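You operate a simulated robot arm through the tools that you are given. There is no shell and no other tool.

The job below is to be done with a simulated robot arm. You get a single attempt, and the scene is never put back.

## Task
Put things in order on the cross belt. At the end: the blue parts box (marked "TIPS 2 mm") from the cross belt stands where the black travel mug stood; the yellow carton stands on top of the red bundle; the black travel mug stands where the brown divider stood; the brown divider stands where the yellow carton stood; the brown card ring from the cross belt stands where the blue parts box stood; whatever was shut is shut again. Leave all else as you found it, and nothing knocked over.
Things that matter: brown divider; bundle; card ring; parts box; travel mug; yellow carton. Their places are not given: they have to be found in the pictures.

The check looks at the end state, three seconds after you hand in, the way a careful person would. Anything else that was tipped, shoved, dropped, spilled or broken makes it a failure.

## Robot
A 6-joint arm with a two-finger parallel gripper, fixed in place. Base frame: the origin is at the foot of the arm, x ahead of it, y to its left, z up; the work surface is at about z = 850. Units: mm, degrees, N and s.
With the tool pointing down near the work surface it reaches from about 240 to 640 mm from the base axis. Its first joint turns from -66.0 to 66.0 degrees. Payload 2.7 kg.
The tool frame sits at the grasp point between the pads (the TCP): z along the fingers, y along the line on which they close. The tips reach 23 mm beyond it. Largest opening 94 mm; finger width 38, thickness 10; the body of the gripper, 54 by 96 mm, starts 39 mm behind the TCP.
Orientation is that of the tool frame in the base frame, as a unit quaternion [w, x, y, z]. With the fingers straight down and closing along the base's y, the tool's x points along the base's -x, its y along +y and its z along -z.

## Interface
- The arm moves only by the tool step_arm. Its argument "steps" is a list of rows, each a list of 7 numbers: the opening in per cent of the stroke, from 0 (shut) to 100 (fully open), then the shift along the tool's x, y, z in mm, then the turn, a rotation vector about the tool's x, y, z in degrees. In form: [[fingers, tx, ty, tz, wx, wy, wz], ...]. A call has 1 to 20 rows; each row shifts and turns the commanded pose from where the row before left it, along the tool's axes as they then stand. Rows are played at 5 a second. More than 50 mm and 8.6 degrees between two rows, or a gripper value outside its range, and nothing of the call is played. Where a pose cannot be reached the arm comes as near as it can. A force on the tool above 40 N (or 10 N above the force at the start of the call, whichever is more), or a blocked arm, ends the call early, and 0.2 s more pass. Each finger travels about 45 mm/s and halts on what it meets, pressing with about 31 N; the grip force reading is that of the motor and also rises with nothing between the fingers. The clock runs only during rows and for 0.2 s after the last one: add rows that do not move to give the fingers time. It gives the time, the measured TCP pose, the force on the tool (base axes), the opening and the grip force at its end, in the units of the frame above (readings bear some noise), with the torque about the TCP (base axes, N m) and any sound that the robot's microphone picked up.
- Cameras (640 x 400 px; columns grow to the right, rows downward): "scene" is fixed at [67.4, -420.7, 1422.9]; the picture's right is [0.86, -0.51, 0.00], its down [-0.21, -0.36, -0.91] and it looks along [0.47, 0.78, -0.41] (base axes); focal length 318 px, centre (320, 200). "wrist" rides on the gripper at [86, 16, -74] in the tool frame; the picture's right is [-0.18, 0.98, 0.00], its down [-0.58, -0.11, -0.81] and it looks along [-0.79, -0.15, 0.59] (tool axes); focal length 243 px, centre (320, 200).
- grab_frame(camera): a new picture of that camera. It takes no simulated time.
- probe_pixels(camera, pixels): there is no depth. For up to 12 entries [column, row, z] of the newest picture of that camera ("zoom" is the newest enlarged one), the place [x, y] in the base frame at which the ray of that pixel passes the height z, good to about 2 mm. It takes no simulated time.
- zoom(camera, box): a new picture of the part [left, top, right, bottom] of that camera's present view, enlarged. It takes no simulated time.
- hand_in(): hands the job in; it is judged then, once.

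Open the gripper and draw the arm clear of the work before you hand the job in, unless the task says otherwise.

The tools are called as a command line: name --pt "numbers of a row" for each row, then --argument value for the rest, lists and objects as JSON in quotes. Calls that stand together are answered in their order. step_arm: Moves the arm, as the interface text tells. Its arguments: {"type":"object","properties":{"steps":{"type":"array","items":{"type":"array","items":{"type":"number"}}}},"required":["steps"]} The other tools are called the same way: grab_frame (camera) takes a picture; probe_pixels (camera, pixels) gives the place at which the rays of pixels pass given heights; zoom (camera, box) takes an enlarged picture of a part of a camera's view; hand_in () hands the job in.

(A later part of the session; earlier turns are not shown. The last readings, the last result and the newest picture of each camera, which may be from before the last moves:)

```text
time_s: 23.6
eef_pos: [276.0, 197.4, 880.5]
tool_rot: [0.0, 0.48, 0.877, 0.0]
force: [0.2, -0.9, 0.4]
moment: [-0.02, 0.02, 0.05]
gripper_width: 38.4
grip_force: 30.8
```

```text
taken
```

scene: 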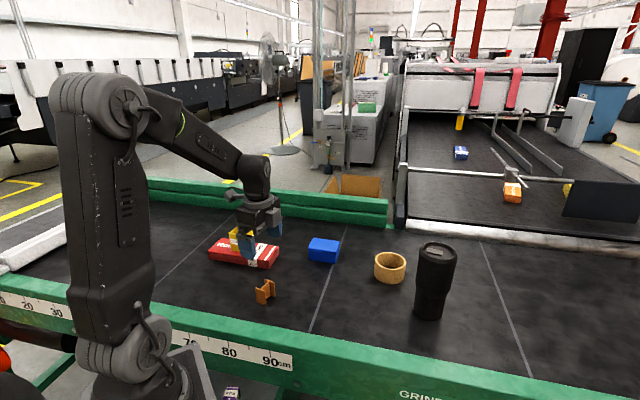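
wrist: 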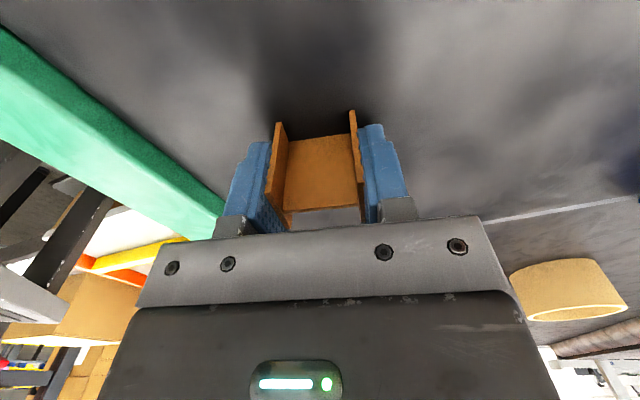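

Held at 38.4 mm. I lift 100 mm and carry the divider to above the carton's old place (≈ (445.7,114.2)).

step_arm --pt "32 0 0 -5 0 0 0" --pt "32 0 0 -15 0 0 0" --pt "32 0 0 -30 0 0 0" --pt "32 0 0 -30 0 0 0" --pt "32 0 0 -20 0 0 0" --pt "32 -26.9 16.35 0 0 0 0" --pt "32 -26.9 16.35 0 0 0 0" --pt "32 -26.9 16.35 0 0 0 0" --pt "32 -26.9 16.35 0 0 0 0" --pt "32 -26.9 16.35 0 0 0 0" --pt "32 -27 16.35 0 0 0 0" --pt "32 0 0 0 0 0 0"

grab_frame --camera "scene"

grab_frame --camera "wrist"

```text
time_s: 26.2
eef_pos: [446.9, 119.0, 979.9]
tool_rot: [0.001, 0.48, 0.877, -0.001]
force: [0.4, 0.4, -1.1]
moment: [0.01, -0.05, -0.03]
gripper_width: 38.4
grip_force: 31.0
```

```text
taken
```

scene: 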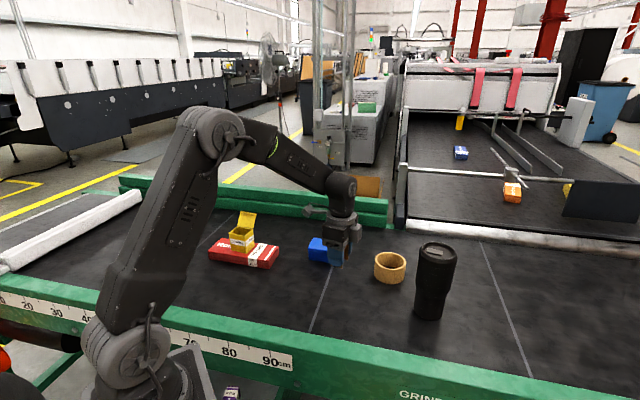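

```text
taken
```

wrist: 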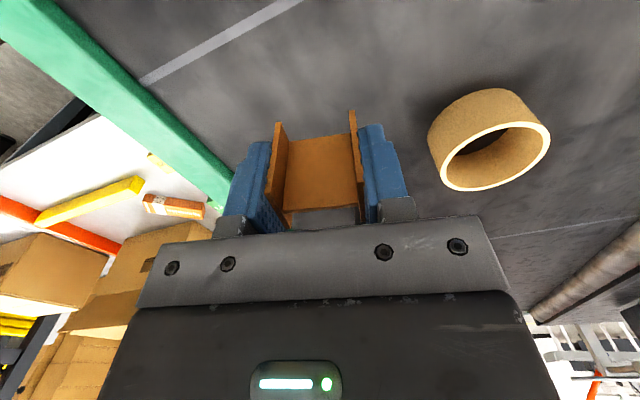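

The reading is (446.9,119.0), some mm off in y; I re-read with null rows.

step_arm --pt "32 0 0 0 0 0 0" --pt "32 0 0 0 0 0 0"

step_arm --pt "32 0 0 0 0 0 0"

```text
time_s: 26.8
eef_pos: [445.8, 119.1, 980.9]
tool_rot: [0.0, 0.48, 0.877, 0.0]
force: [0.3, 0.0, -0.8]
moment: [0.01, 0.01, 0.0]
gripper_width: 38.5
grip_force: 30.9
```

```text
time_s: 27.2
eef_pos: [447.5, 118.6, 981.3]
tool_rot: [0.0, 0.48, 0.877, 0.0]
force: [0.3, 0.6, 0.5]
moment: [-0.02, 0.0, 0.01]
gripper_width: 38.3
grip_force: 31.2
```

Averaged reading is (446.7,118.9,980.7). I shift to bring it to about y=115 and lower to ~6 mm above the belt, then check the position with the scene camera.

step_arm --pt "32 -2.5 -2.4 30 0 0 0" --pt "32 0 0 30 0 0 0" --pt "32 0 0 20 0 0 0" --pt "32 0 0 13 0 0 0" --pt "32 0 0 0 0 0 0"

zoom --camera "scene" --box '[292, 250, 388, 310]'

```text
time_s: 28.4
eef_pos: [445.0, 115.0, 887.5]
tool_rot: [0.001, 0.48, 0.877, -0.001]
force: [0.5, 0.1, 0.7]
moment: [0.03, -0.02, -0.03]
gripper_width: 38.1
grip_force: 30.9
```

```text
6.67 times, centred on (340, 280) of scene
```

zoom: 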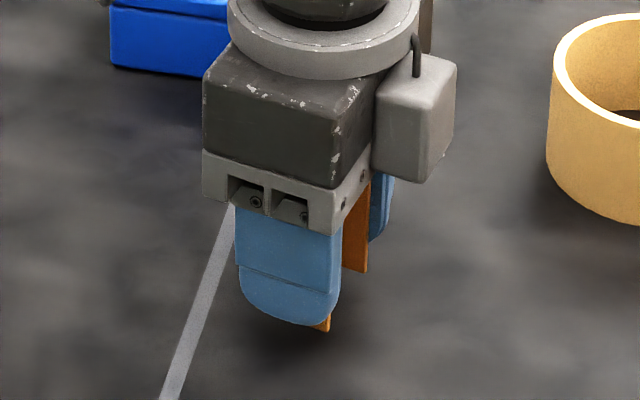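

Visible divider corners: near flange foot (328,331) and far flange foot (367,272). I probe them at z≈857 (7 mm above the belt).

probe_pixels --camera "zoom" --pixels '[[329, 331, 857], [367, 272, 857], [329, 331, 850], [367, 272, 850]]'

```text
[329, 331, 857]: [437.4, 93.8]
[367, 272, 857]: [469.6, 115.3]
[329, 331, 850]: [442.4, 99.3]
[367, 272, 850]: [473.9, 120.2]
```

Scene puts the held divider at ≈ (445.5,116.7) against the carton's old (447,115.4). I correct by ~1.4 mm and lower in small steps to contact.

step_arm --pt "32 -1.3 0.6 0 0 0 0" --pt "32 0 0 3 0 0 0" --pt "32 0 0 2 0 0 0" --pt "32 0 0 0 0 0 0"

```text
time_s: 29.4
eef_pos: [447.3, 110.5, 882.1]
tool_rot: [0.0, 0.481, 0.877, -0.001]
force: [-0.5, -0.1, -0.1]
moment: [0.03, -0.06, 0.01]
gripper_width: 38.5
grip_force: 31.7
```

The y reading jumped to 110.5 although I only moved ~1 mm, so I check with the scene camera and re-read.

zoom --camera "scene" --box '[292, 250, 388, 310]'

step_arm --pt "32 0 0 0 0 0 0"

step_arm --pt "32 0 0 0 0 0 0" --pt "32 0 0 0 0 0 0"

```text
6.67 times, centred on (340, 280) of scene
```

zoom: 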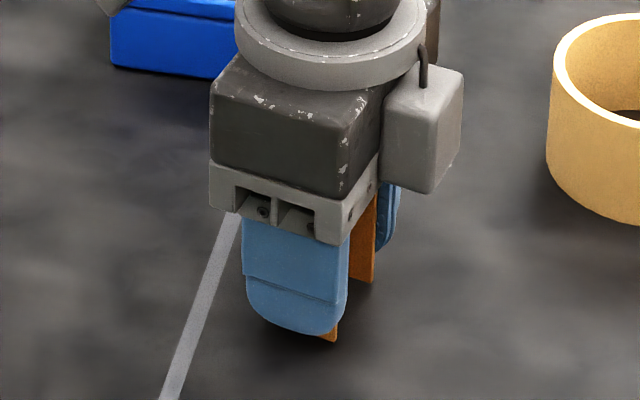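

```text
time_s: 29.8
eef_pos: [446.4, 112.8, 881.9]
tool_rot: [0.0, 0.48, 0.877, 0.0]
force: [-0.9, 0.0, 0.1]
moment: [0.02, 0.01, 0.0]
gripper_width: 38.3
grip_force: 31.2
```

```text
time_s: 30.4
eef_pos: [446.6, 113.1, 882.7]
tool_rot: [0.0, 0.481, 0.877, 0.0]
force: [0.1, 0.0, 0.3]
moment: [-0.01, -0.01, -0.01]
gripper_width: 38.6
grip_force: 30.6
```

I probe the divider's feet in the new zoom, (337,341) and (374,282), at z≈852.

probe_pixels --camera "zoom" --pixels '[[337, 341, 852], [374, 282, 852], [337, 341, 851], [374, 282, 851]]'

```text
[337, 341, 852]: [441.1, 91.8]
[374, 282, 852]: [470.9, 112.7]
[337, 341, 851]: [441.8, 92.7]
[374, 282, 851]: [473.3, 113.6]
```

Held divider is at ≈ (448,114.4), within ~1.4 mm of the goal. A tiny correction, then I lower to contact watching the force.

step_arm --pt "32 0.8 -0.2 1 0 0 0" --pt "32 0 0 0.7 0 0 0" --pt "32 0 0 0 0 0 0"

```text
time_s: 31.2
eef_pos: [446.6, 112.9, 880.8]
tool_rot: [-0.001, 0.48, 0.877, 0.001]
force: [0.1, 0.9, 1.0]
moment: [-0.04, 0.05, 0.0]
gripper_width: 38.8
grip_force: 31.3
```

Force still about 1 N; I lower another 0.8 mm.

step_arm --pt "32 0 0 0.8 0 0 0" --pt "32 0 0 0 0 0 0"

```text
time_s: 31.8
eef_pos: [447.9, 113.7, 881.0]
tool_rot: [0.001, 0.479, 0.878, 0.0]
force: [-1.8, 3.4, 7.1]
moment: [0.11, 0.02, -0.05]
gripper_width: 38.7
grip_force: 31.0
```

The upward force is now 7 N: the divider has touched the belt. I ease 0.3 mm, open slowly to 75 %, then raise.

step_arm --pt "32 0 0 -0.4 0 0 0" --pt "41 0 0 0 0 0 0" --pt "44 0 0 0 0 0 0" --pt "50 0 0 0 0 0 0" --pt "60 0 0 0 0 0 0" --pt "70 0 0 0 0 0 0" --pt "75 0 0 0 0 0 0" --pt "75 0 0 0 0 0 0"

grab_frame --camera "wrist"

```text
time_s: 33.6
eef_pos: [446.6, 112.6, 880.7]
tool_rot: [0.0, 0.48, 0.877, 0.0]
force: [0.7, 0.2, -0.1]
moment: [0.0, -0.01, -0.02]
gripper_width: 70.7
grip_force: 0.1
```

```text
taken
```

wrist: 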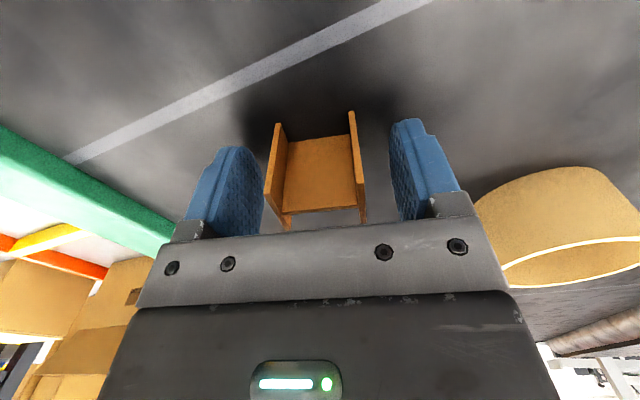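

The divider stands at the carton's old place. I raise the gripper to z≈1075 and turn the tool so that it will close across the scene camera's line of sight for the mug.

step_arm --pt "75 0 0 -10 0 0 0" --pt "75 0 0 -20 0 0 0" --pt "75 0 0 -40 0 0 0" --pt "100 0 0 -45 0 0 0" --pt "100 0 0 -45 0 0 0" --pt "100 0 0 -35 0 0 0" --pt "100 0 0 0 0 0 -8.44" --pt "100 0 0 0 0 0 -8.44" --pt "100 0 0 0 0 0 -8.44" --pt "100 0 0 0 0 0 -8.44" --pt "100 0 0 0 0 0 -8.44" --pt "100 0 0 0 0 0 -8.44" --pt "100 0 0 0 0 0 -8.44" --pt "100 0 0 0 0 0 -8.44" --pt "100 0 0 0 0 0 -8.44" --pt "100 0 0 0 0 0 -8.44" --pt "100 0 0 0 0 0 -8.44" --pt "100 0 0 0 0 0 0"

zoom --camera "scene" --box '[292, 250, 388, 310]'

grab_frame --camera "wrist"

```text
time_s: 37.4
eef_pos: [445.6, 113.2, 1076.0]
tool_rot: [0.0, -0.305, 0.952, 0.0]
force: [0.3, 0.5, -0.4]
moment: [0.02, -0.02, -0.05]
gripper_width: 94.1
grip_force: 0.0
```

```text
6.67 times, centred on (340, 280) of scene
```

zoom: 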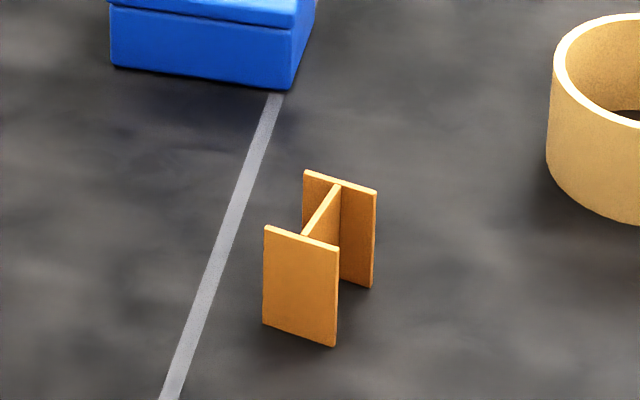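

```text
taken
```

wrist: 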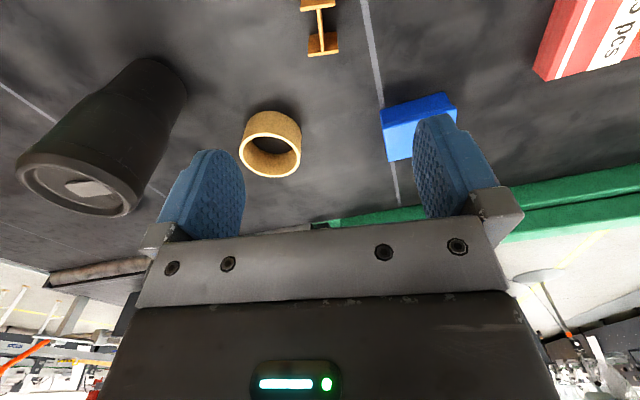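

The divider stands upright. I probe its base corners (264,324), (335,347), (372,288) to verify its centre, and zoom the wrist on the mug.

probe_pixels --camera "zoom" --pixels '[[264, 324, 850], [335, 347, 850], [372, 288, 850], [264, 227, 895], [338, 247, 895], [376, 191, 895], [304, 171, 895]]'

zoom --camera "wrist" --box '[0, 40, 220, 230]'

```text
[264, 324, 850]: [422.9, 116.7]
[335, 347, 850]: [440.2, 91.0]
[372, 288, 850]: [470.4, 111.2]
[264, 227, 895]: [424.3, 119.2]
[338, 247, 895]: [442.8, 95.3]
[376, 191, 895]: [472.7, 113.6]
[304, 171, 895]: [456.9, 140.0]
```

```text
2.11 times, centred on (110, 135) of wrist
```

zoom: 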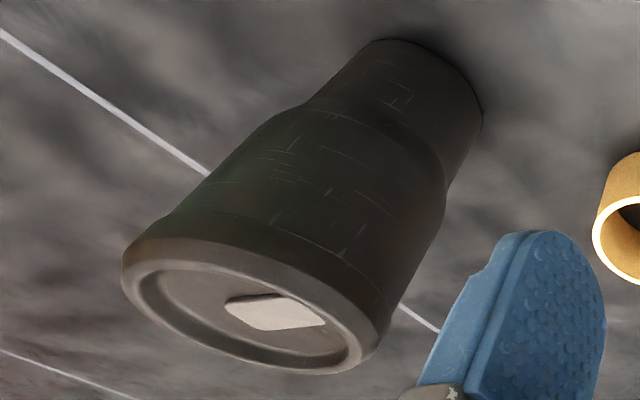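

Divider centre ≈ (447.3,115), matching the carton's old place. I now move over the mug at z≈1076 (tips ~29 mm above its rim).

step_arm --pt "100 -6.6 -36 0 0 0 0" --pt "100 -6.6 -36 0 0 0 0" --pt "100 -6.6 -36 0 0 0 0" --pt "100 -6.6 -36 0 0 0 0" --pt "100 -6.6 -36 0 0 0 0" --pt "100 -6.6 -36 0 0 0 0" --pt "100 0 0 0 0 0 0" --pt "100 0 0 0 0 0 0"

zoom --camera "scene" --box '[372, 200, 500, 280]'

grab_frame --camera "wrist"

```text
time_s: 39.2
eef_pos: [599.2, -42.6, 1073.0]
tool_rot: [-0.002, -0.304, 0.953, 0.0]
force: [0.2, 0.5, -0.4]
moment: [0.03, -0.01, 0.0]
gripper_width: 94.0
grip_force: 0.0
```

```text
5.00 times, centred on (436, 240) of scene
```

zoom: 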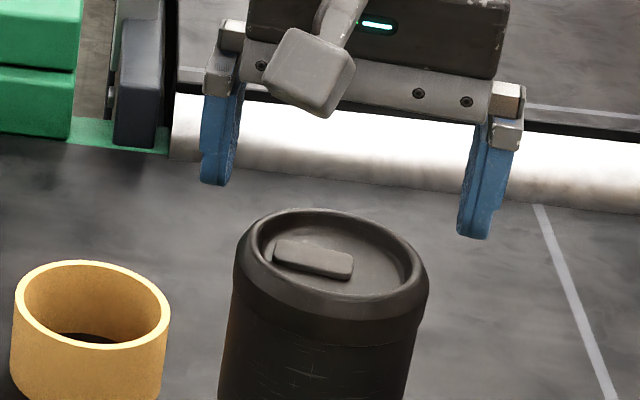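

```text
taken
```

wrist: 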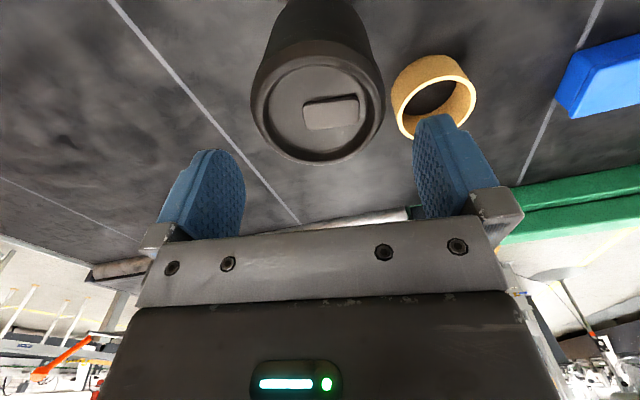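

The arm reaches it: (599.2,-42.6,1073). I zoom the wrist on the mug lid to measure its centre relative to the tool, and re-read the pose.

step_arm --pt "100 0 0 0 0 0 0" --pt "100 0 0 0 0 0 0"

zoom --camera "wrist" --box '[230, 40, 406, 170]'

```text
time_s: 39.8
eef_pos: [598.6, -42.1, 1074.1]
tool_rot: [0.0, -0.304, 0.953, 0.0]
force: [-0.3, -0.2, -0.2]
moment: [0.01, 0.0, 0.02]
gripper_width: 94.3
grip_force: 0.1
```

```text
3.08 times, centred on (318, 105) of wrist
```

zoom: 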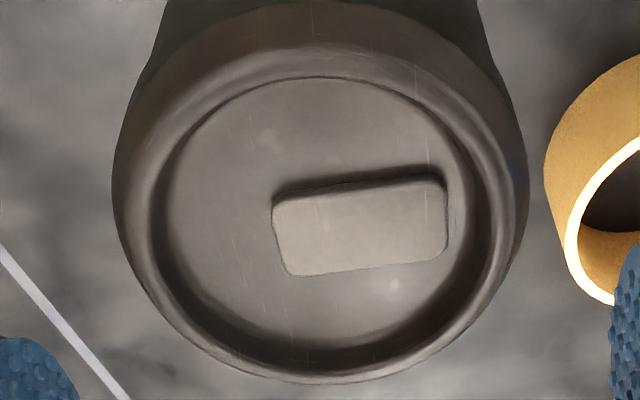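

The lid's outline spans (112,185) to (528,185), far rim at (315,384). I probe them at z≈1015 and 1022.

probe_pixels --camera "zoom" --pixels '[[112, 185, 1012], [528, 185, 1012], [320, 185, 1012], [318, 384, 1022], [150, 200, 1022], [490, 195, 1022], [318, 62, 1022], [320, 210, 1022]]'

zoom --camera "scene" --box '[396, 215, 476, 265]'

```text
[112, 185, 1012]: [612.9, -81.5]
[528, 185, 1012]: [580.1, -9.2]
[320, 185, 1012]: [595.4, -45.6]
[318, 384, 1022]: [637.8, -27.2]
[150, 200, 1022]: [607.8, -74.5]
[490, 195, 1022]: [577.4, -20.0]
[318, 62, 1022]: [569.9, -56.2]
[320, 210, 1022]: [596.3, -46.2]
```

```text
8.00 times, centred on (436, 240) of scene
```

zoom: 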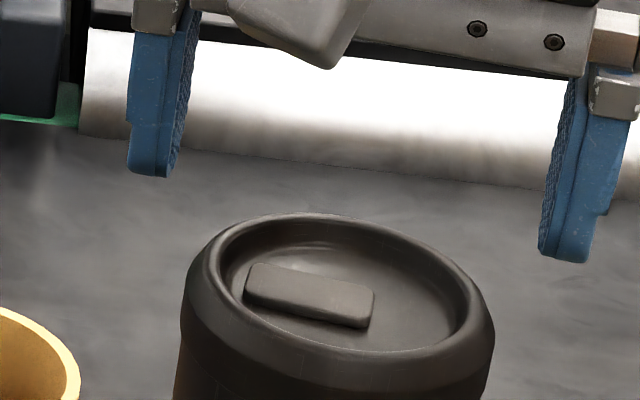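

The lid is ~80 mm wide with centre ≈ (604,-41) from both views; the TCP at (599,-42,1073.5) seems reach-limited at this height. I lower 20 mm (tips still ~9 mm above the rim) and re-read.

step_arm --pt "100 0 0 10 0 0 0" --pt "100 0 0 10 0 0 0" --pt "100 0 0 0 0 0 0" --pt "100 0 0 0 0 0 0"

step_arm --pt "100 0 0 0 0 0 0"

zoom --camera "scene" --box '[396, 215, 476, 265]'

zoom --camera "wrist" --box '[160, 50, 480, 250]'

```text
time_s: 40.8
eef_pos: [602.1, -41.0, 1054.3]
tool_rot: [0.0, -0.304, 0.953, -0.001]
force: [0.1, -0.5, 0.9]
moment: [0.01, -0.04, -0.02]
gripper_width: 94.0
grip_force: 0.0
```

```text
time_s: 41.2
eef_pos: [602.7, -41.0, 1053.5]
tool_rot: [0.0, -0.304, 0.953, 0.0]
force: [0.2, 0.0, -0.2]
moment: [0.03, 0.0, 0.03]
gripper_width: 94.1
grip_force: 0.0
```

```text
8.00 times, centred on (436, 240) of scene
```

zoom: 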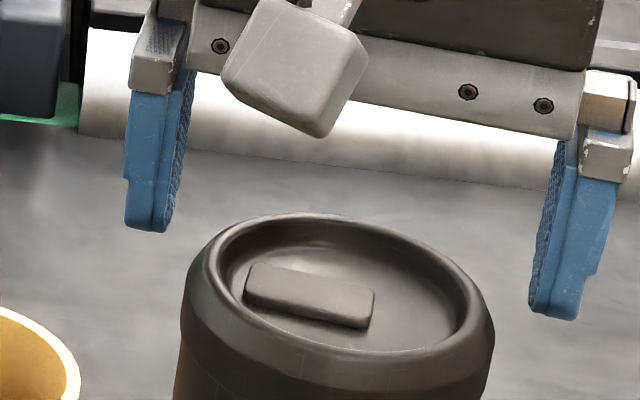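

```text
2.00 times, centred on (320, 150) of wrist
```

zoom: 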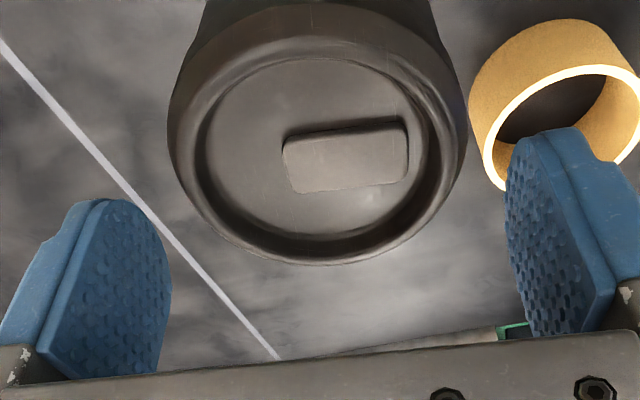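

TCP now (602.4,-41,1054). I probe the mug's outline in this wrist zoom, (168,130) and (468,130), plus far rim (318,262), to check it is centred in the closing direction.

probe_pixels --camera "zoom" --pixels '[[168, 125, 1012], [468, 130, 1012], [168, 125, 1005], [468, 130, 1005], [315, 263, 1022], [190, 160, 1022], [455, 165, 1022], [310, 30, 1022]]'

zoom --camera "scene" --box '[372, 220, 500, 300]'

```text
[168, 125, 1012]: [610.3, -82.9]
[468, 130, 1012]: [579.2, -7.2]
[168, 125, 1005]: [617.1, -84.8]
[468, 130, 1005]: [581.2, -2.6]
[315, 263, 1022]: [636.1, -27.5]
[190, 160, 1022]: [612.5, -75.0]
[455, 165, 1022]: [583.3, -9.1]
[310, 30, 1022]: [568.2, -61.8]
```

```text
5.00 times, centred on (436, 260) of scene
```

zoom: 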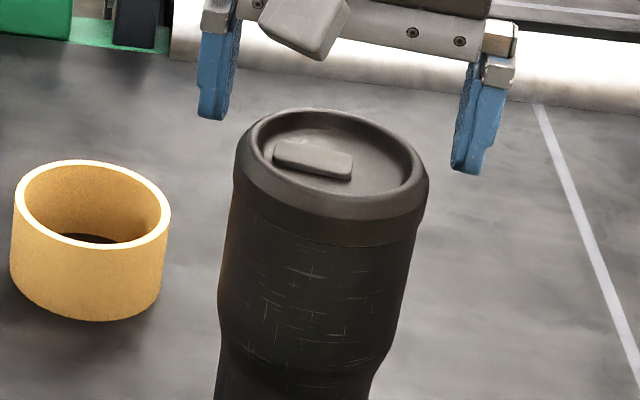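

Mug is centred to within ~1 mm in the closing direction. I descend slowly past the rim, the first 24 mm in 6 mm rows, and read the force.

step_arm --pt "100 0 0 6 0 0 0" --pt "100 0 0 6 0 0 0" --pt "100 0 0 6 0 0 0" --pt "100 0 0 6 0 0 0" --pt "100 0 0 0 0 0 0"

zoom --camera "scene" --box '[396, 225, 476, 275]'

grab_frame --camera "wrist"

```text
time_s: 42.4
eef_pos: [601.3, -39.6, 1030.7]
tool_rot: [0.0, -0.304, 0.953, 0.0]
force: [0.3, 0.9, 0.1]
moment: [0.0, 0.04, 0.01]
gripper_width: 94.1
grip_force: 0.1
```

```text
8.00 times, centred on (436, 250) of scene
```

zoom: 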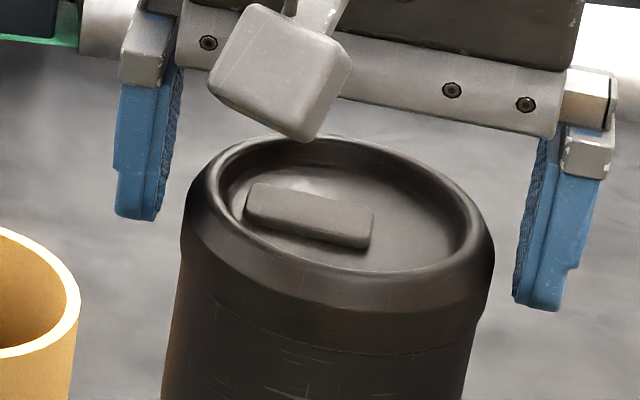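

```text
taken
```

wrist: 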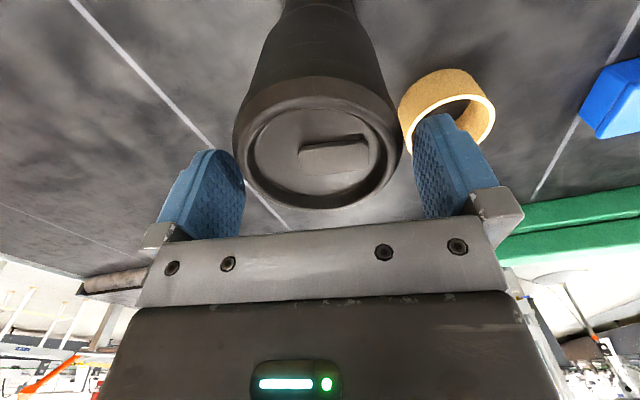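

Tips have passed the rim with similar gaps (~5 mm) either side and no force. I continue down to z≈990 in 8 mm rows.

step_arm --pt "100 0 0 8 0 0 0" --pt "100 0 0 8 0 0 0" --pt "100 0 0 8 0 0 0" --pt "100 0 0 8 0 0 0" --pt "100 0 0 7 0 0 0" --pt "100 0 0 0 0 0 0"

zoom --camera "scene" --box '[388, 235, 484, 295]'

grab_frame --camera "wrist"

```text
time_s: 43.8
eef_pos: [603.7, -40.7, 992.9]
tool_rot: [0.0, -0.304, 0.953, 0.0]
force: [1.3, 0.4, 0.1]
moment: [0.0, -0.01, -0.02]
gripper_width: 94.2
grip_force: 0.0
```

```text
6.67 times, centred on (436, 265) of scene
```

zoom: 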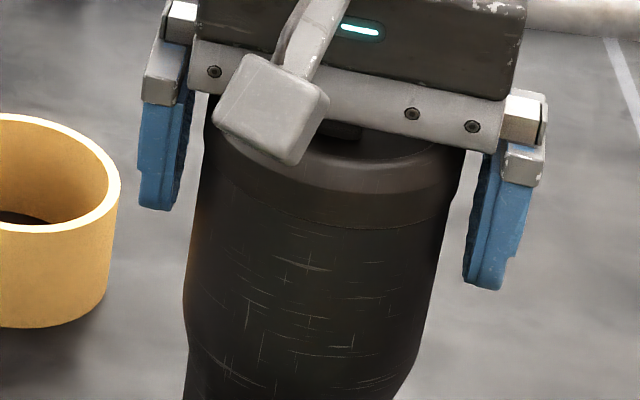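

```text
taken
```

wrist: 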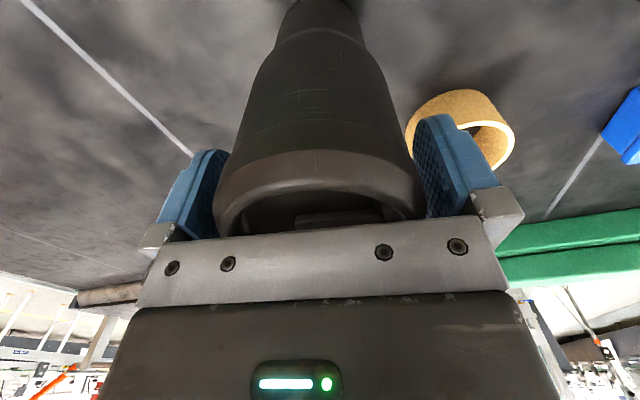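

The mug's top is between the pads, no contact. I lower 3 mm more and close the fingers slowly.

step_arm --pt "100 0 0 3 0 0 0" --pt "96 0 0 0 0 0 0" --pt "93 0 0 0 0 0 0" --pt "90 0 0 0 0 0 0" --pt "86 0 0 0 0 0 0" --pt "80 0 0 0 0 0 0" --pt "80 0 0 0 0 0 0"

zoom --camera "scene" --box '[372, 240, 500, 320]'

```text
time_s: 45.4
eef_pos: [603.6, -40.8, 989.2]
tool_rot: [0.0, -0.304, 0.953, 0.0]
force: [-0.1, 1.0, -0.1]
moment: [0.02, -0.01, 0.0]
gripper_width: 80.7
grip_force: 30.5
```

```text
5.00 times, centred on (436, 280) of scene
```

zoom: 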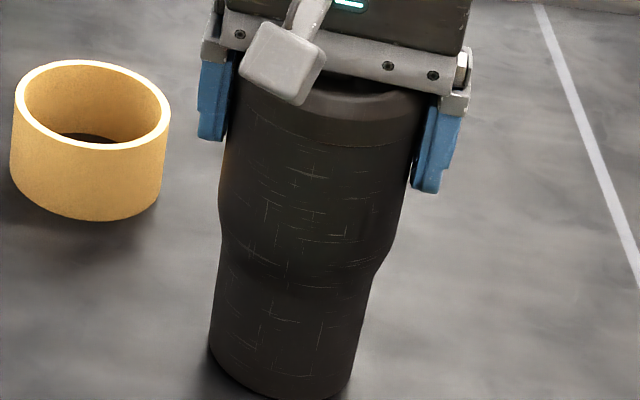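

Gripped at 80.7 mm with 30 N. I lift 4 mm as a test and look whether the whole mug comes up with its lid.

step_arm --pt "70 0 0 0 0 0 0" --pt "70 0 0 -2 0 0 0" --pt "70 0 0 -3 0 0 0" --pt "70 0 0 -3 0 0 0" --pt "70 0 0 0 0 0 0"

zoom --camera "scene" --box '[372, 245, 500, 325]'

```text
time_s: 46.6
eef_pos: [604.0, -41.4, 997.8]
tool_rot: [0.001, -0.304, 0.953, 0.0]
force: [-0.8, -0.6, -2.6]
moment: [-0.01, -0.01, -0.01]
gripper_width: 80.4
grip_force: 30.7
```

```text
5.00 times, centred on (436, 285) of scene
```

zoom: 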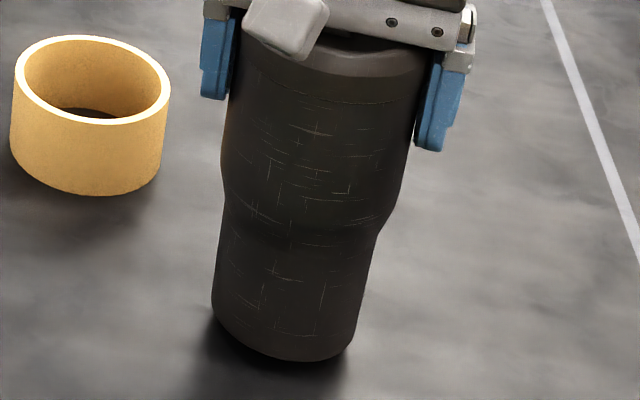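

The whole mug lifted (base edge moved up ~9 mm), lid attached. I raise a bit, retract towards the base, then raise further before crossing over.

step_arm --pt "70 0 0 -6 0 0 0" --pt "70 0 0 -6 0 0 0" --pt "70 8 10 0 0 0 0" --pt "70 16.6 19.5 0 0 0 0" --pt "70 16.6 19.5 0 0 0 0" --pt "70 16.6 19.5 0 0 0 0" --pt "70 16.6 19.5 0 0 0 0" --pt "70 8.5 9.3 0 0 0 0" --pt "70 0 0 -15 0 0 0" --pt "70 0 0 -20 0 0 0" --pt "70 0 0 -15 0 0 0" --pt "70 0 0 0 0 0 0"

grab_frame --camera "scene"

```text
time_s: 49.2
eef_pos: [478.6, -9.7, 1059.5]
tool_rot: [0.001, -0.304, 0.953, 0.001]
force: [0.5, 0.0, -2.3]
moment: [-0.01, 0.02, 0.0]
gripper_width: 80.8
grip_force: 30.7
```

```text
taken
```

scene: 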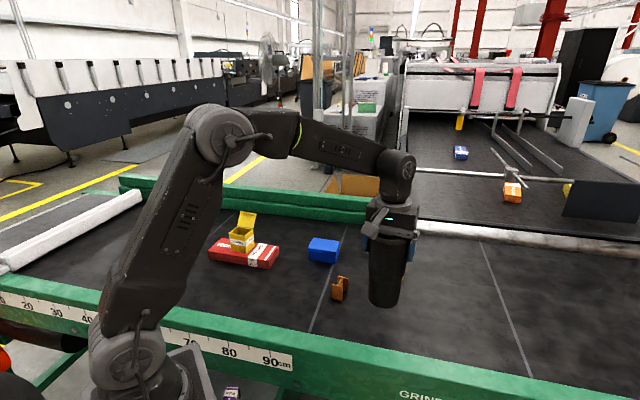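

The mug hangs at (479,-10), z 1059.5. I carry it over to above the divider's old place (276,199).

step_arm --pt "70 2 12 0 0 0 0" --pt "70 4.5 28.5 0 0 0 0" --pt "70 4.5 28.5 0 0 0 0" --pt "70 4.5 28.5 0 0 0 0" --pt "70 4.5 28.5 0 0 0 0" --pt "70 4.5 28.5 0 0 0 0" --pt "70 4.5 28.5 0 0 0 0" --pt "70 4.5 28.5 0 0 0 0" --pt "70 4.5 28.5 0 0 0 0" --pt "70 4.5 28.5 0 0 0 0" --pt "70 2 19 0 0 0 0" --pt "70 0 0 0 0 0 0" --pt "70 0 0 0 0 0 0"

grab_frame --camera "scene"

```text
time_s: 52.0
eef_pos: [276.3, 200.3, 1058.8]
tool_rot: [0.0, -0.304, 0.953, 0.0]
force: [0.1, -0.1, -3.2]
moment: [-0.01, 0.03, 0.0]
gripper_width: 80.6
grip_force: 30.7
```

```text
taken
```

scene: 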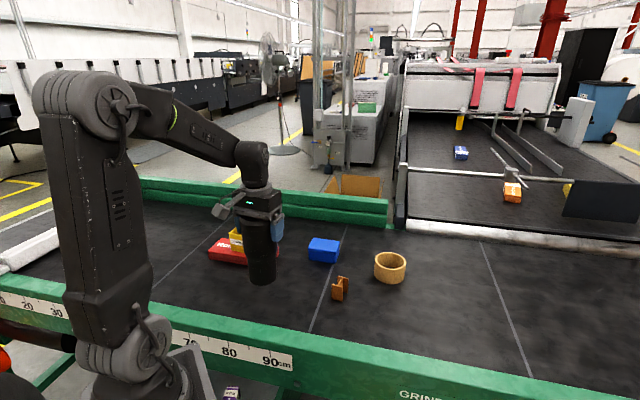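

The mug hangs above the spot. I lower it to ~7 mm above the belt (z≈996) and measure its base with the scene camera.

step_arm --pt "70 0 0 15 0 0 0" --pt "70 0 0 20 0 0 0" --pt "70 0 0 15 0 0 0" --pt "70 0 0 10 0 0 0" --pt "70 0 0 3 0 0 0" --pt "70 0 0 0 0 0 0" --pt "70 0 0 0 0 0 0"

zoom --camera "scene" --box '[216, 255, 312, 315]'

```text
time_s: 53.6
eef_pos: [277.6, 199.5, 995.3]
tool_rot: [0.0, -0.303, 0.953, 0.0]
force: [-0.6, -0.3, -3.4]
moment: [-0.01, -0.01, 0.0]
gripper_width: 80.7
grip_force: 31.1
```

```text
6.67 times, centred on (264, 285) of scene
```

zoom: 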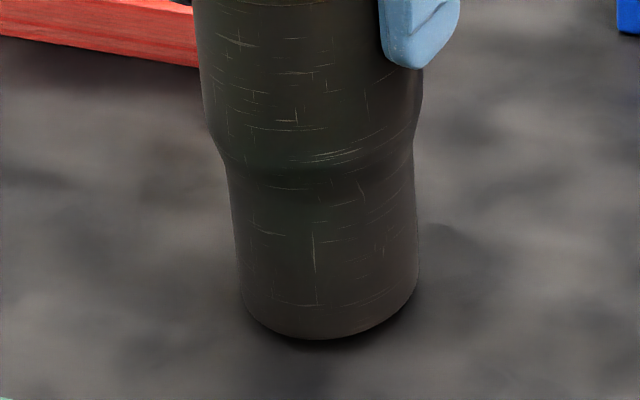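

The base arc runs about (243,302), (262,328), (310,340), (350,337), (390,320), (413,296). I probe it at z=856.

probe_pixels --camera "zoom" --pixels '[[243, 302, 856], [262, 327, 856], [285, 337, 856], [310, 340, 856], [350, 337, 856], [390, 320, 856], [413, 296, 856]]'

```text
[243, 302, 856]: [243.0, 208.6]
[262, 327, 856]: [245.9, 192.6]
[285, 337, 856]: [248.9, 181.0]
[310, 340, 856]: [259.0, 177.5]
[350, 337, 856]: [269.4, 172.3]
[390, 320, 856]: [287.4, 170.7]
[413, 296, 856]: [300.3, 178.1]
```

The circle fit gives the mug at ≈ (276.8,203.5) against the divider's (276.4,200.7). I shift ~2 mm and lower to ~1.5 mm above contact, then re-measure.

step_arm --pt "70 1.3 -1.4 0 0 0 0" --pt "70 0 0 2.5 0 0 0" --pt "70 0 0 2 0 0 0" --pt "70 0 0 0 0 0 0" --pt "70 0 0 0 0 0 0"

zoom --camera "scene" --box '[216, 255, 312, 315]'

```text
time_s: 54.8
eef_pos: [277.6, 196.9, 991.6]
tool_rot: [0.0, -0.304, 0.953, 0.0]
force: [0.6, -0.8, -2.8]
moment: [0.0, 0.03, 0.02]
gripper_width: 80.4
grip_force: 30.5
```

```text
6.67 times, centred on (264, 285) of scene
```

zoom: 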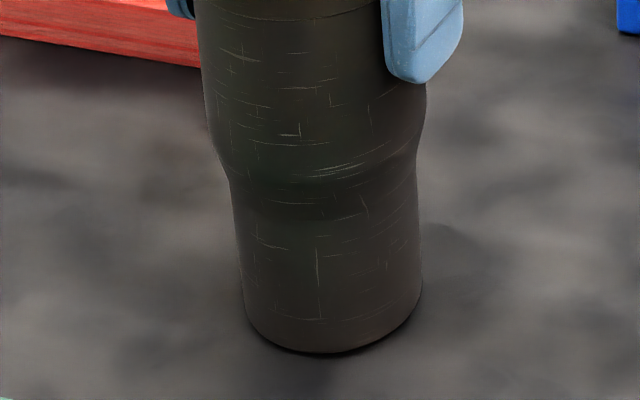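

The base arc is now about (246,313), (265,338), (290,350), (330,353), (365,347), (400,327), (419,303). I probe it at z=852.

probe_pixels --camera "zoom" --pixels '[[246, 315, 852], [265, 339, 852], [290, 350, 852], [330, 353, 852], [365, 347, 852], [400, 328, 852], [418, 305, 852]]'

```text
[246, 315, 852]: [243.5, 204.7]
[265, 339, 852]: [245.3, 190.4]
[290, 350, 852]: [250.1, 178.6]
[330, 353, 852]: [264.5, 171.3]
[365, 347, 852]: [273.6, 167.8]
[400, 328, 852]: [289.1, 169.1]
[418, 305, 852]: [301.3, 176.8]
```

The fit gives (277,201), right on the divider's old place (276.4,200.7). I lower to contact by small steps.

step_arm --pt "70 0 0 1 0 0 0" --pt "70 0 0 0.8 0 0 0" --pt "70 0 0 0 0 0 0"

step_arm --pt "70 0 0 0.7 0 0 0" --pt "70 0 0 0 0 0 0"

```text
time_s: 55.6
eef_pos: [276.2, 195.9, 989.9]
tool_rot: [0.0, -0.304, 0.953, 0.001]
force: [-0.2, -0.6, -3.0]
moment: [0.04, 0.0, 0.02]
gripper_width: 80.9
grip_force: 30.9
```

```text
time_s: 56.2
eef_pos: [276.4, 196.5, 989.1]
tool_rot: [0.0, -0.304, 0.953, 0.0]
force: [0.5, 0.0, -0.4]
moment: [-0.04, 0.01, 0.03]
gripper_width: 80.9
grip_force: 31.0
heard: snap
```

A "snap" was heard as the force dropped to about zero. I look closely at the mug, lid and the other objects before doing more.

zoom --camera "scene" --box '[200, 200, 328, 310]'

zoom --camera "scene" --box '[232, 205, 296, 245]'

grab_frame --camera "wrist"

grab_frame --camera "scene"

```text
3.64 times, centred on (264, 255) of scene
```

zoom: 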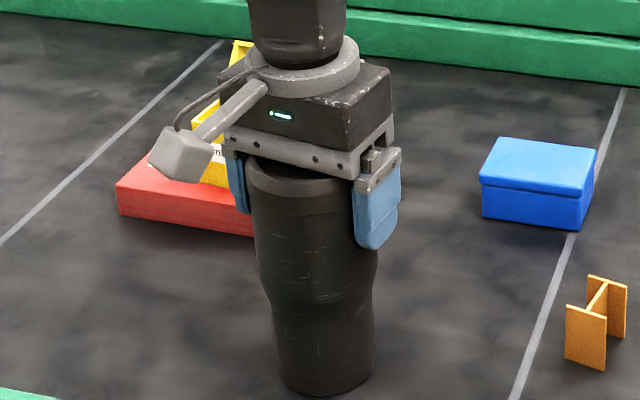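

```text
10.00 times, centred on (264, 225) of scene
```

zoom: 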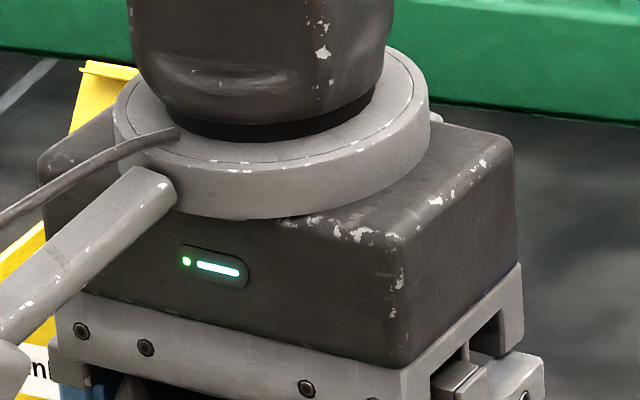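

```text
taken
```

wrist: 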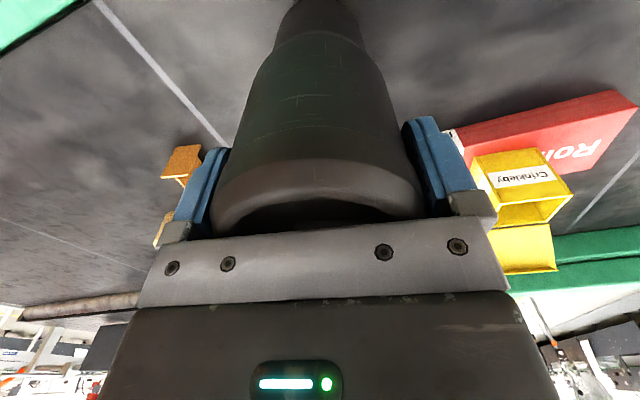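

```text
taken
```

scene: 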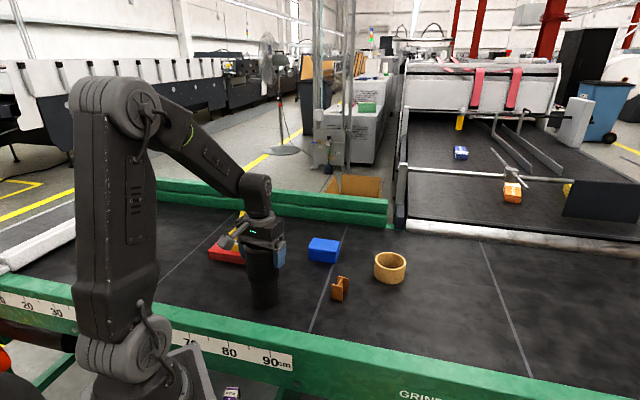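

I zoom on the mug's lid seam between the fingers (~(265,250)) to see whether the lid is still seated.

zoom --camera "scene" --box '[240, 235, 304, 275]'

zoom --camera "wrist" --box '[190, 100, 450, 250]'

zoom --camera "scene" --box '[310, 230, 422, 310]'

```text
10.00 times, centred on (272, 255) of scene
```

zoom: 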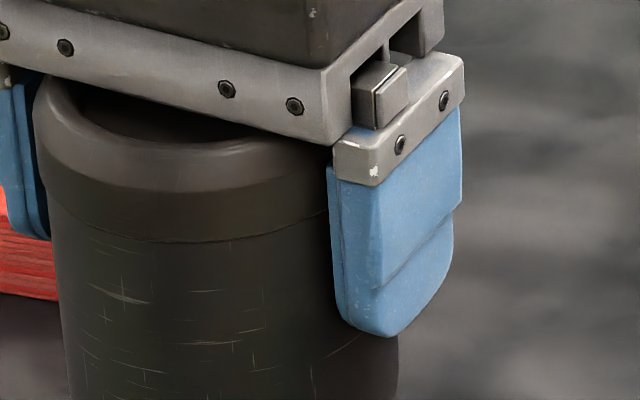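

```text
2.46 times, centred on (320, 175) of wrist
```

zoom: 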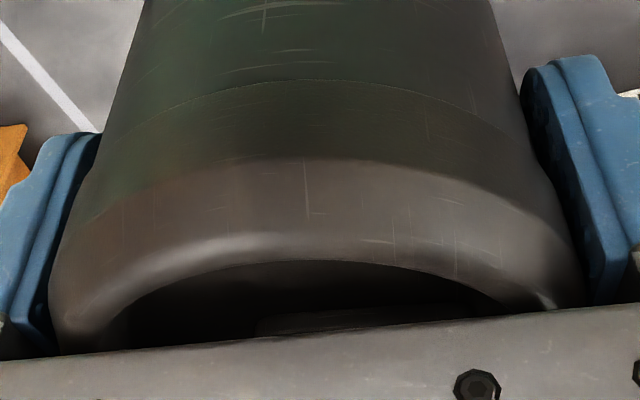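

```text
5.00 times, centred on (366, 270) of scene
```

zoom: 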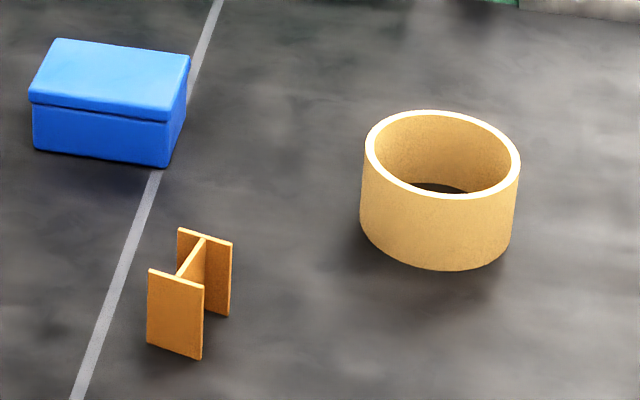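

Lid seam looks intact and everything else is unchanged. The mug's weight is on the belt, so I open the fingers slowly.

step_arm --pt "84 0 0 0 0 0 0" --pt "88 0 0 0 0 0 0" --pt "92 0 0 0 0 0 0" --pt "96 0 0 0 0 0 0" --pt "100 0 0 0 0 0 0" --pt "100 0 0 0 0 0 0" --pt "100 0 0 0 0 0 0"

zoom --camera "scene" --box '[216, 225, 312, 315]'

grab_frame --camera "wrist"

```text
time_s: 57.8
eef_pos: [277.0, 197.2, 988.3]
tool_rot: [0.0, -0.305, 0.952, 0.0]
force: [-0.1, -0.6, 0.9]
moment: [-0.03, 0.0, 0.01]
gripper_width: 94.1
grip_force: 0.0
heard: snap
```

```text
4.44 times, centred on (264, 270) of scene
```

zoom: 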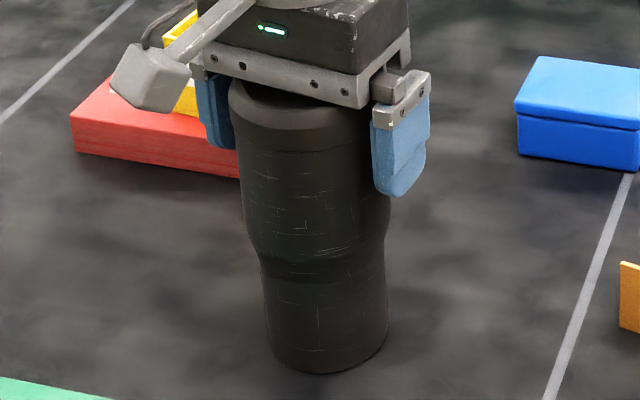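

```text
taken
```

wrist: 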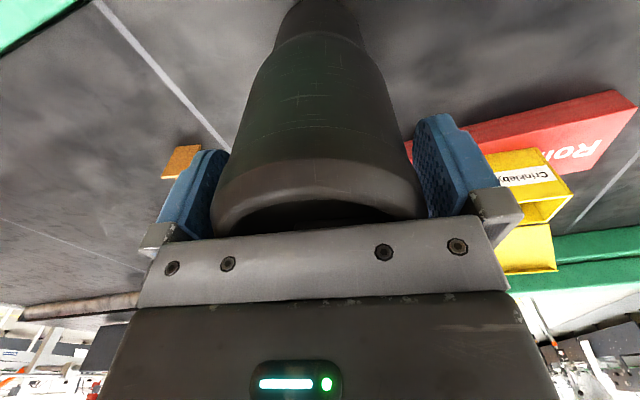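

A second "snap" on release; the mug stands upright. I raise the gripper slowly, straight up, watching the force, then inspect the lid.

step_arm --pt "100 0 0 -5 0 0 0" --pt "100 0 0 -8 0 0 0" --pt "100 0 0 -10 0 0 0" --pt "100 0 0 -12 0 0 0" --pt "100 0 0 -15 0 0 0" --pt "100 0 0 -20 0 0 0" --pt "100 0 0 -20 0 0 0" --pt "100 0 0 0 0 0 0"

zoom --camera "scene" --box '[224, 225, 304, 315]'

zoom --camera "wrist" --box '[200, 30, 440, 180]'

```text
time_s: 59.6
eef_pos: [277.6, 198.2, 1078.0]
tool_rot: [0.0, -0.304, 0.953, 0.0]
force: [0.3, 0.1, -0.7]
moment: [0.0, -0.02, 0.02]
gripper_width: 94.0
grip_force: 0.2
```

```text
4.44 times, centred on (264, 270) of scene
```

zoom: 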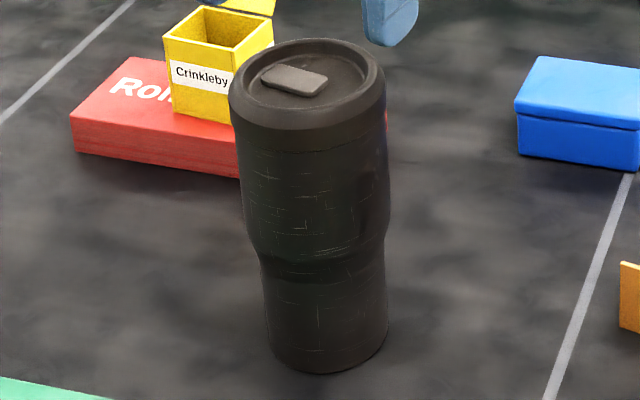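

```text
2.67 times, centred on (320, 105) of wrist
```

zoom: 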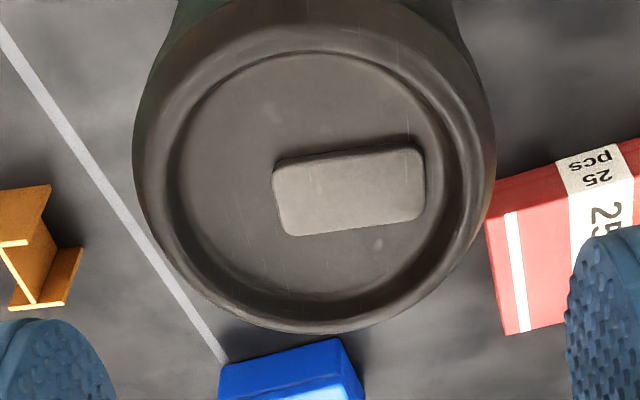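

The mug stands with its lid on. I look at the carton on the bundle again, since the snaps might have come from elsewhere.

zoom --camera "scene" --box '[196, 195, 292, 255]'

zoom --camera "scene" --box '[300, 230, 364, 270]'

grab_frame --camera "wrist"

```text
6.67 times, centred on (244, 225) of scene
```

zoom: 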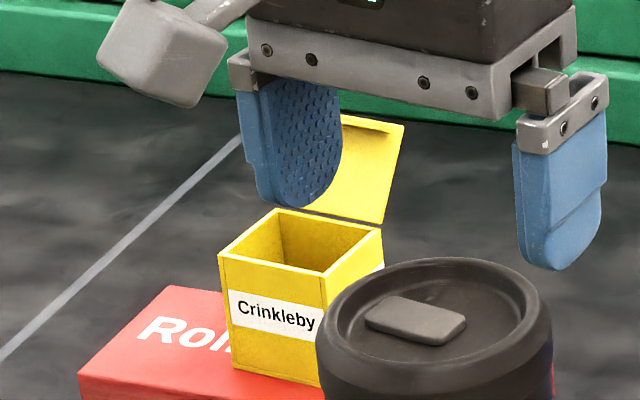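

```text
10.00 times, centred on (332, 250) of scene
```

zoom: 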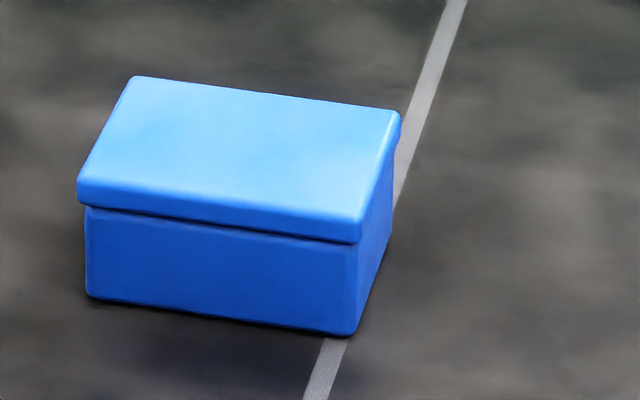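

```text
taken
```

wrist: 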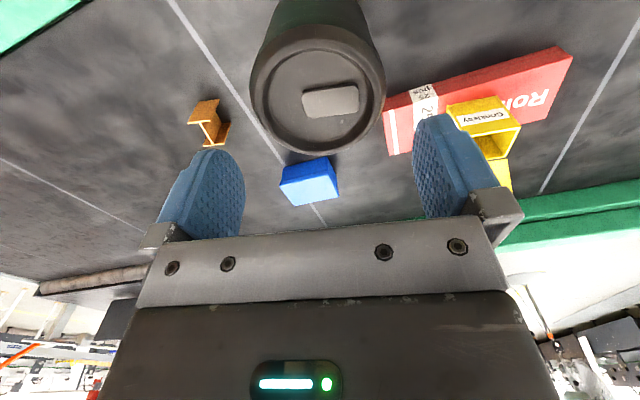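

All is in order. Now I measure the fully visible blue box: base corners (87,298), (354,335), (391,238); lid corners (78,185), (135,77), (401,113), (361,222).

zoom --camera "scene" --box '[300, 230, 364, 270]'

probe_pixels --camera "zoom" --pixels '[[87, 298, 850], [354, 335, 850], [391, 238, 850], [78, 185, 895], [135, 77, 895], [401, 113, 895], [361, 222, 895], [78, 185, 893], [135, 77, 893], [401, 113, 893], [361, 222, 893]]'

```text
10.00 times, centred on (332, 250) of scene
```

zoom: 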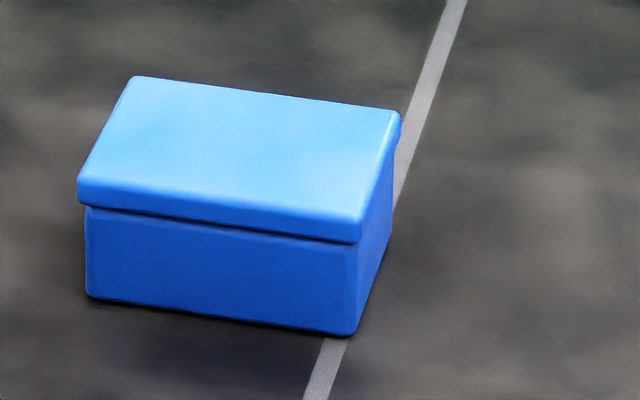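

```text
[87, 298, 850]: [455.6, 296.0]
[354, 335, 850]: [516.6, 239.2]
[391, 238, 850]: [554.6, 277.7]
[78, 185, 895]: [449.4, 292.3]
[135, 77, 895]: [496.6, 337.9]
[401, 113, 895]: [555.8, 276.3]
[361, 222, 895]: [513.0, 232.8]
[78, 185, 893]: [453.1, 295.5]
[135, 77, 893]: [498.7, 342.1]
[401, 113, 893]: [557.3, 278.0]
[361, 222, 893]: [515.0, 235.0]
```

Box centre ≈ (505.3,287), body ~83x56, lid ~86x60, top ≈ 893. I zoom in on the wrist view of it to see the lid seams and any marking.

zoom --camera "wrist" --box '[268, 145, 348, 215]'

zoom --camera "scene" --box '[325, 235, 349, 267]'

```text
5.71 times, centred on (308, 180) of wrist
```

zoom: 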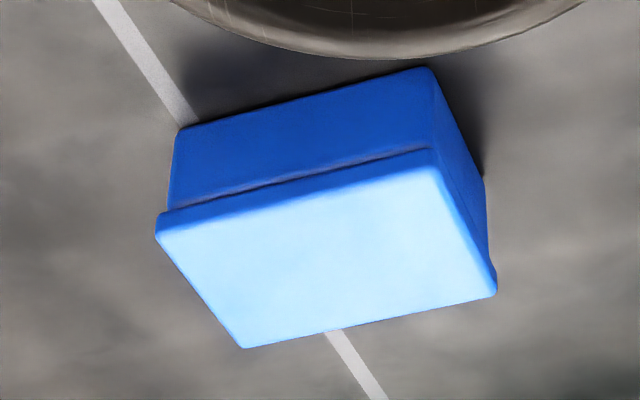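

```text
12.50 times, centred on (337, 251) of scene
```

zoom: 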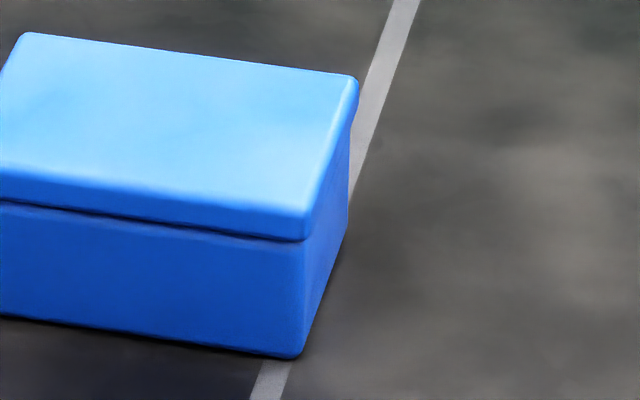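

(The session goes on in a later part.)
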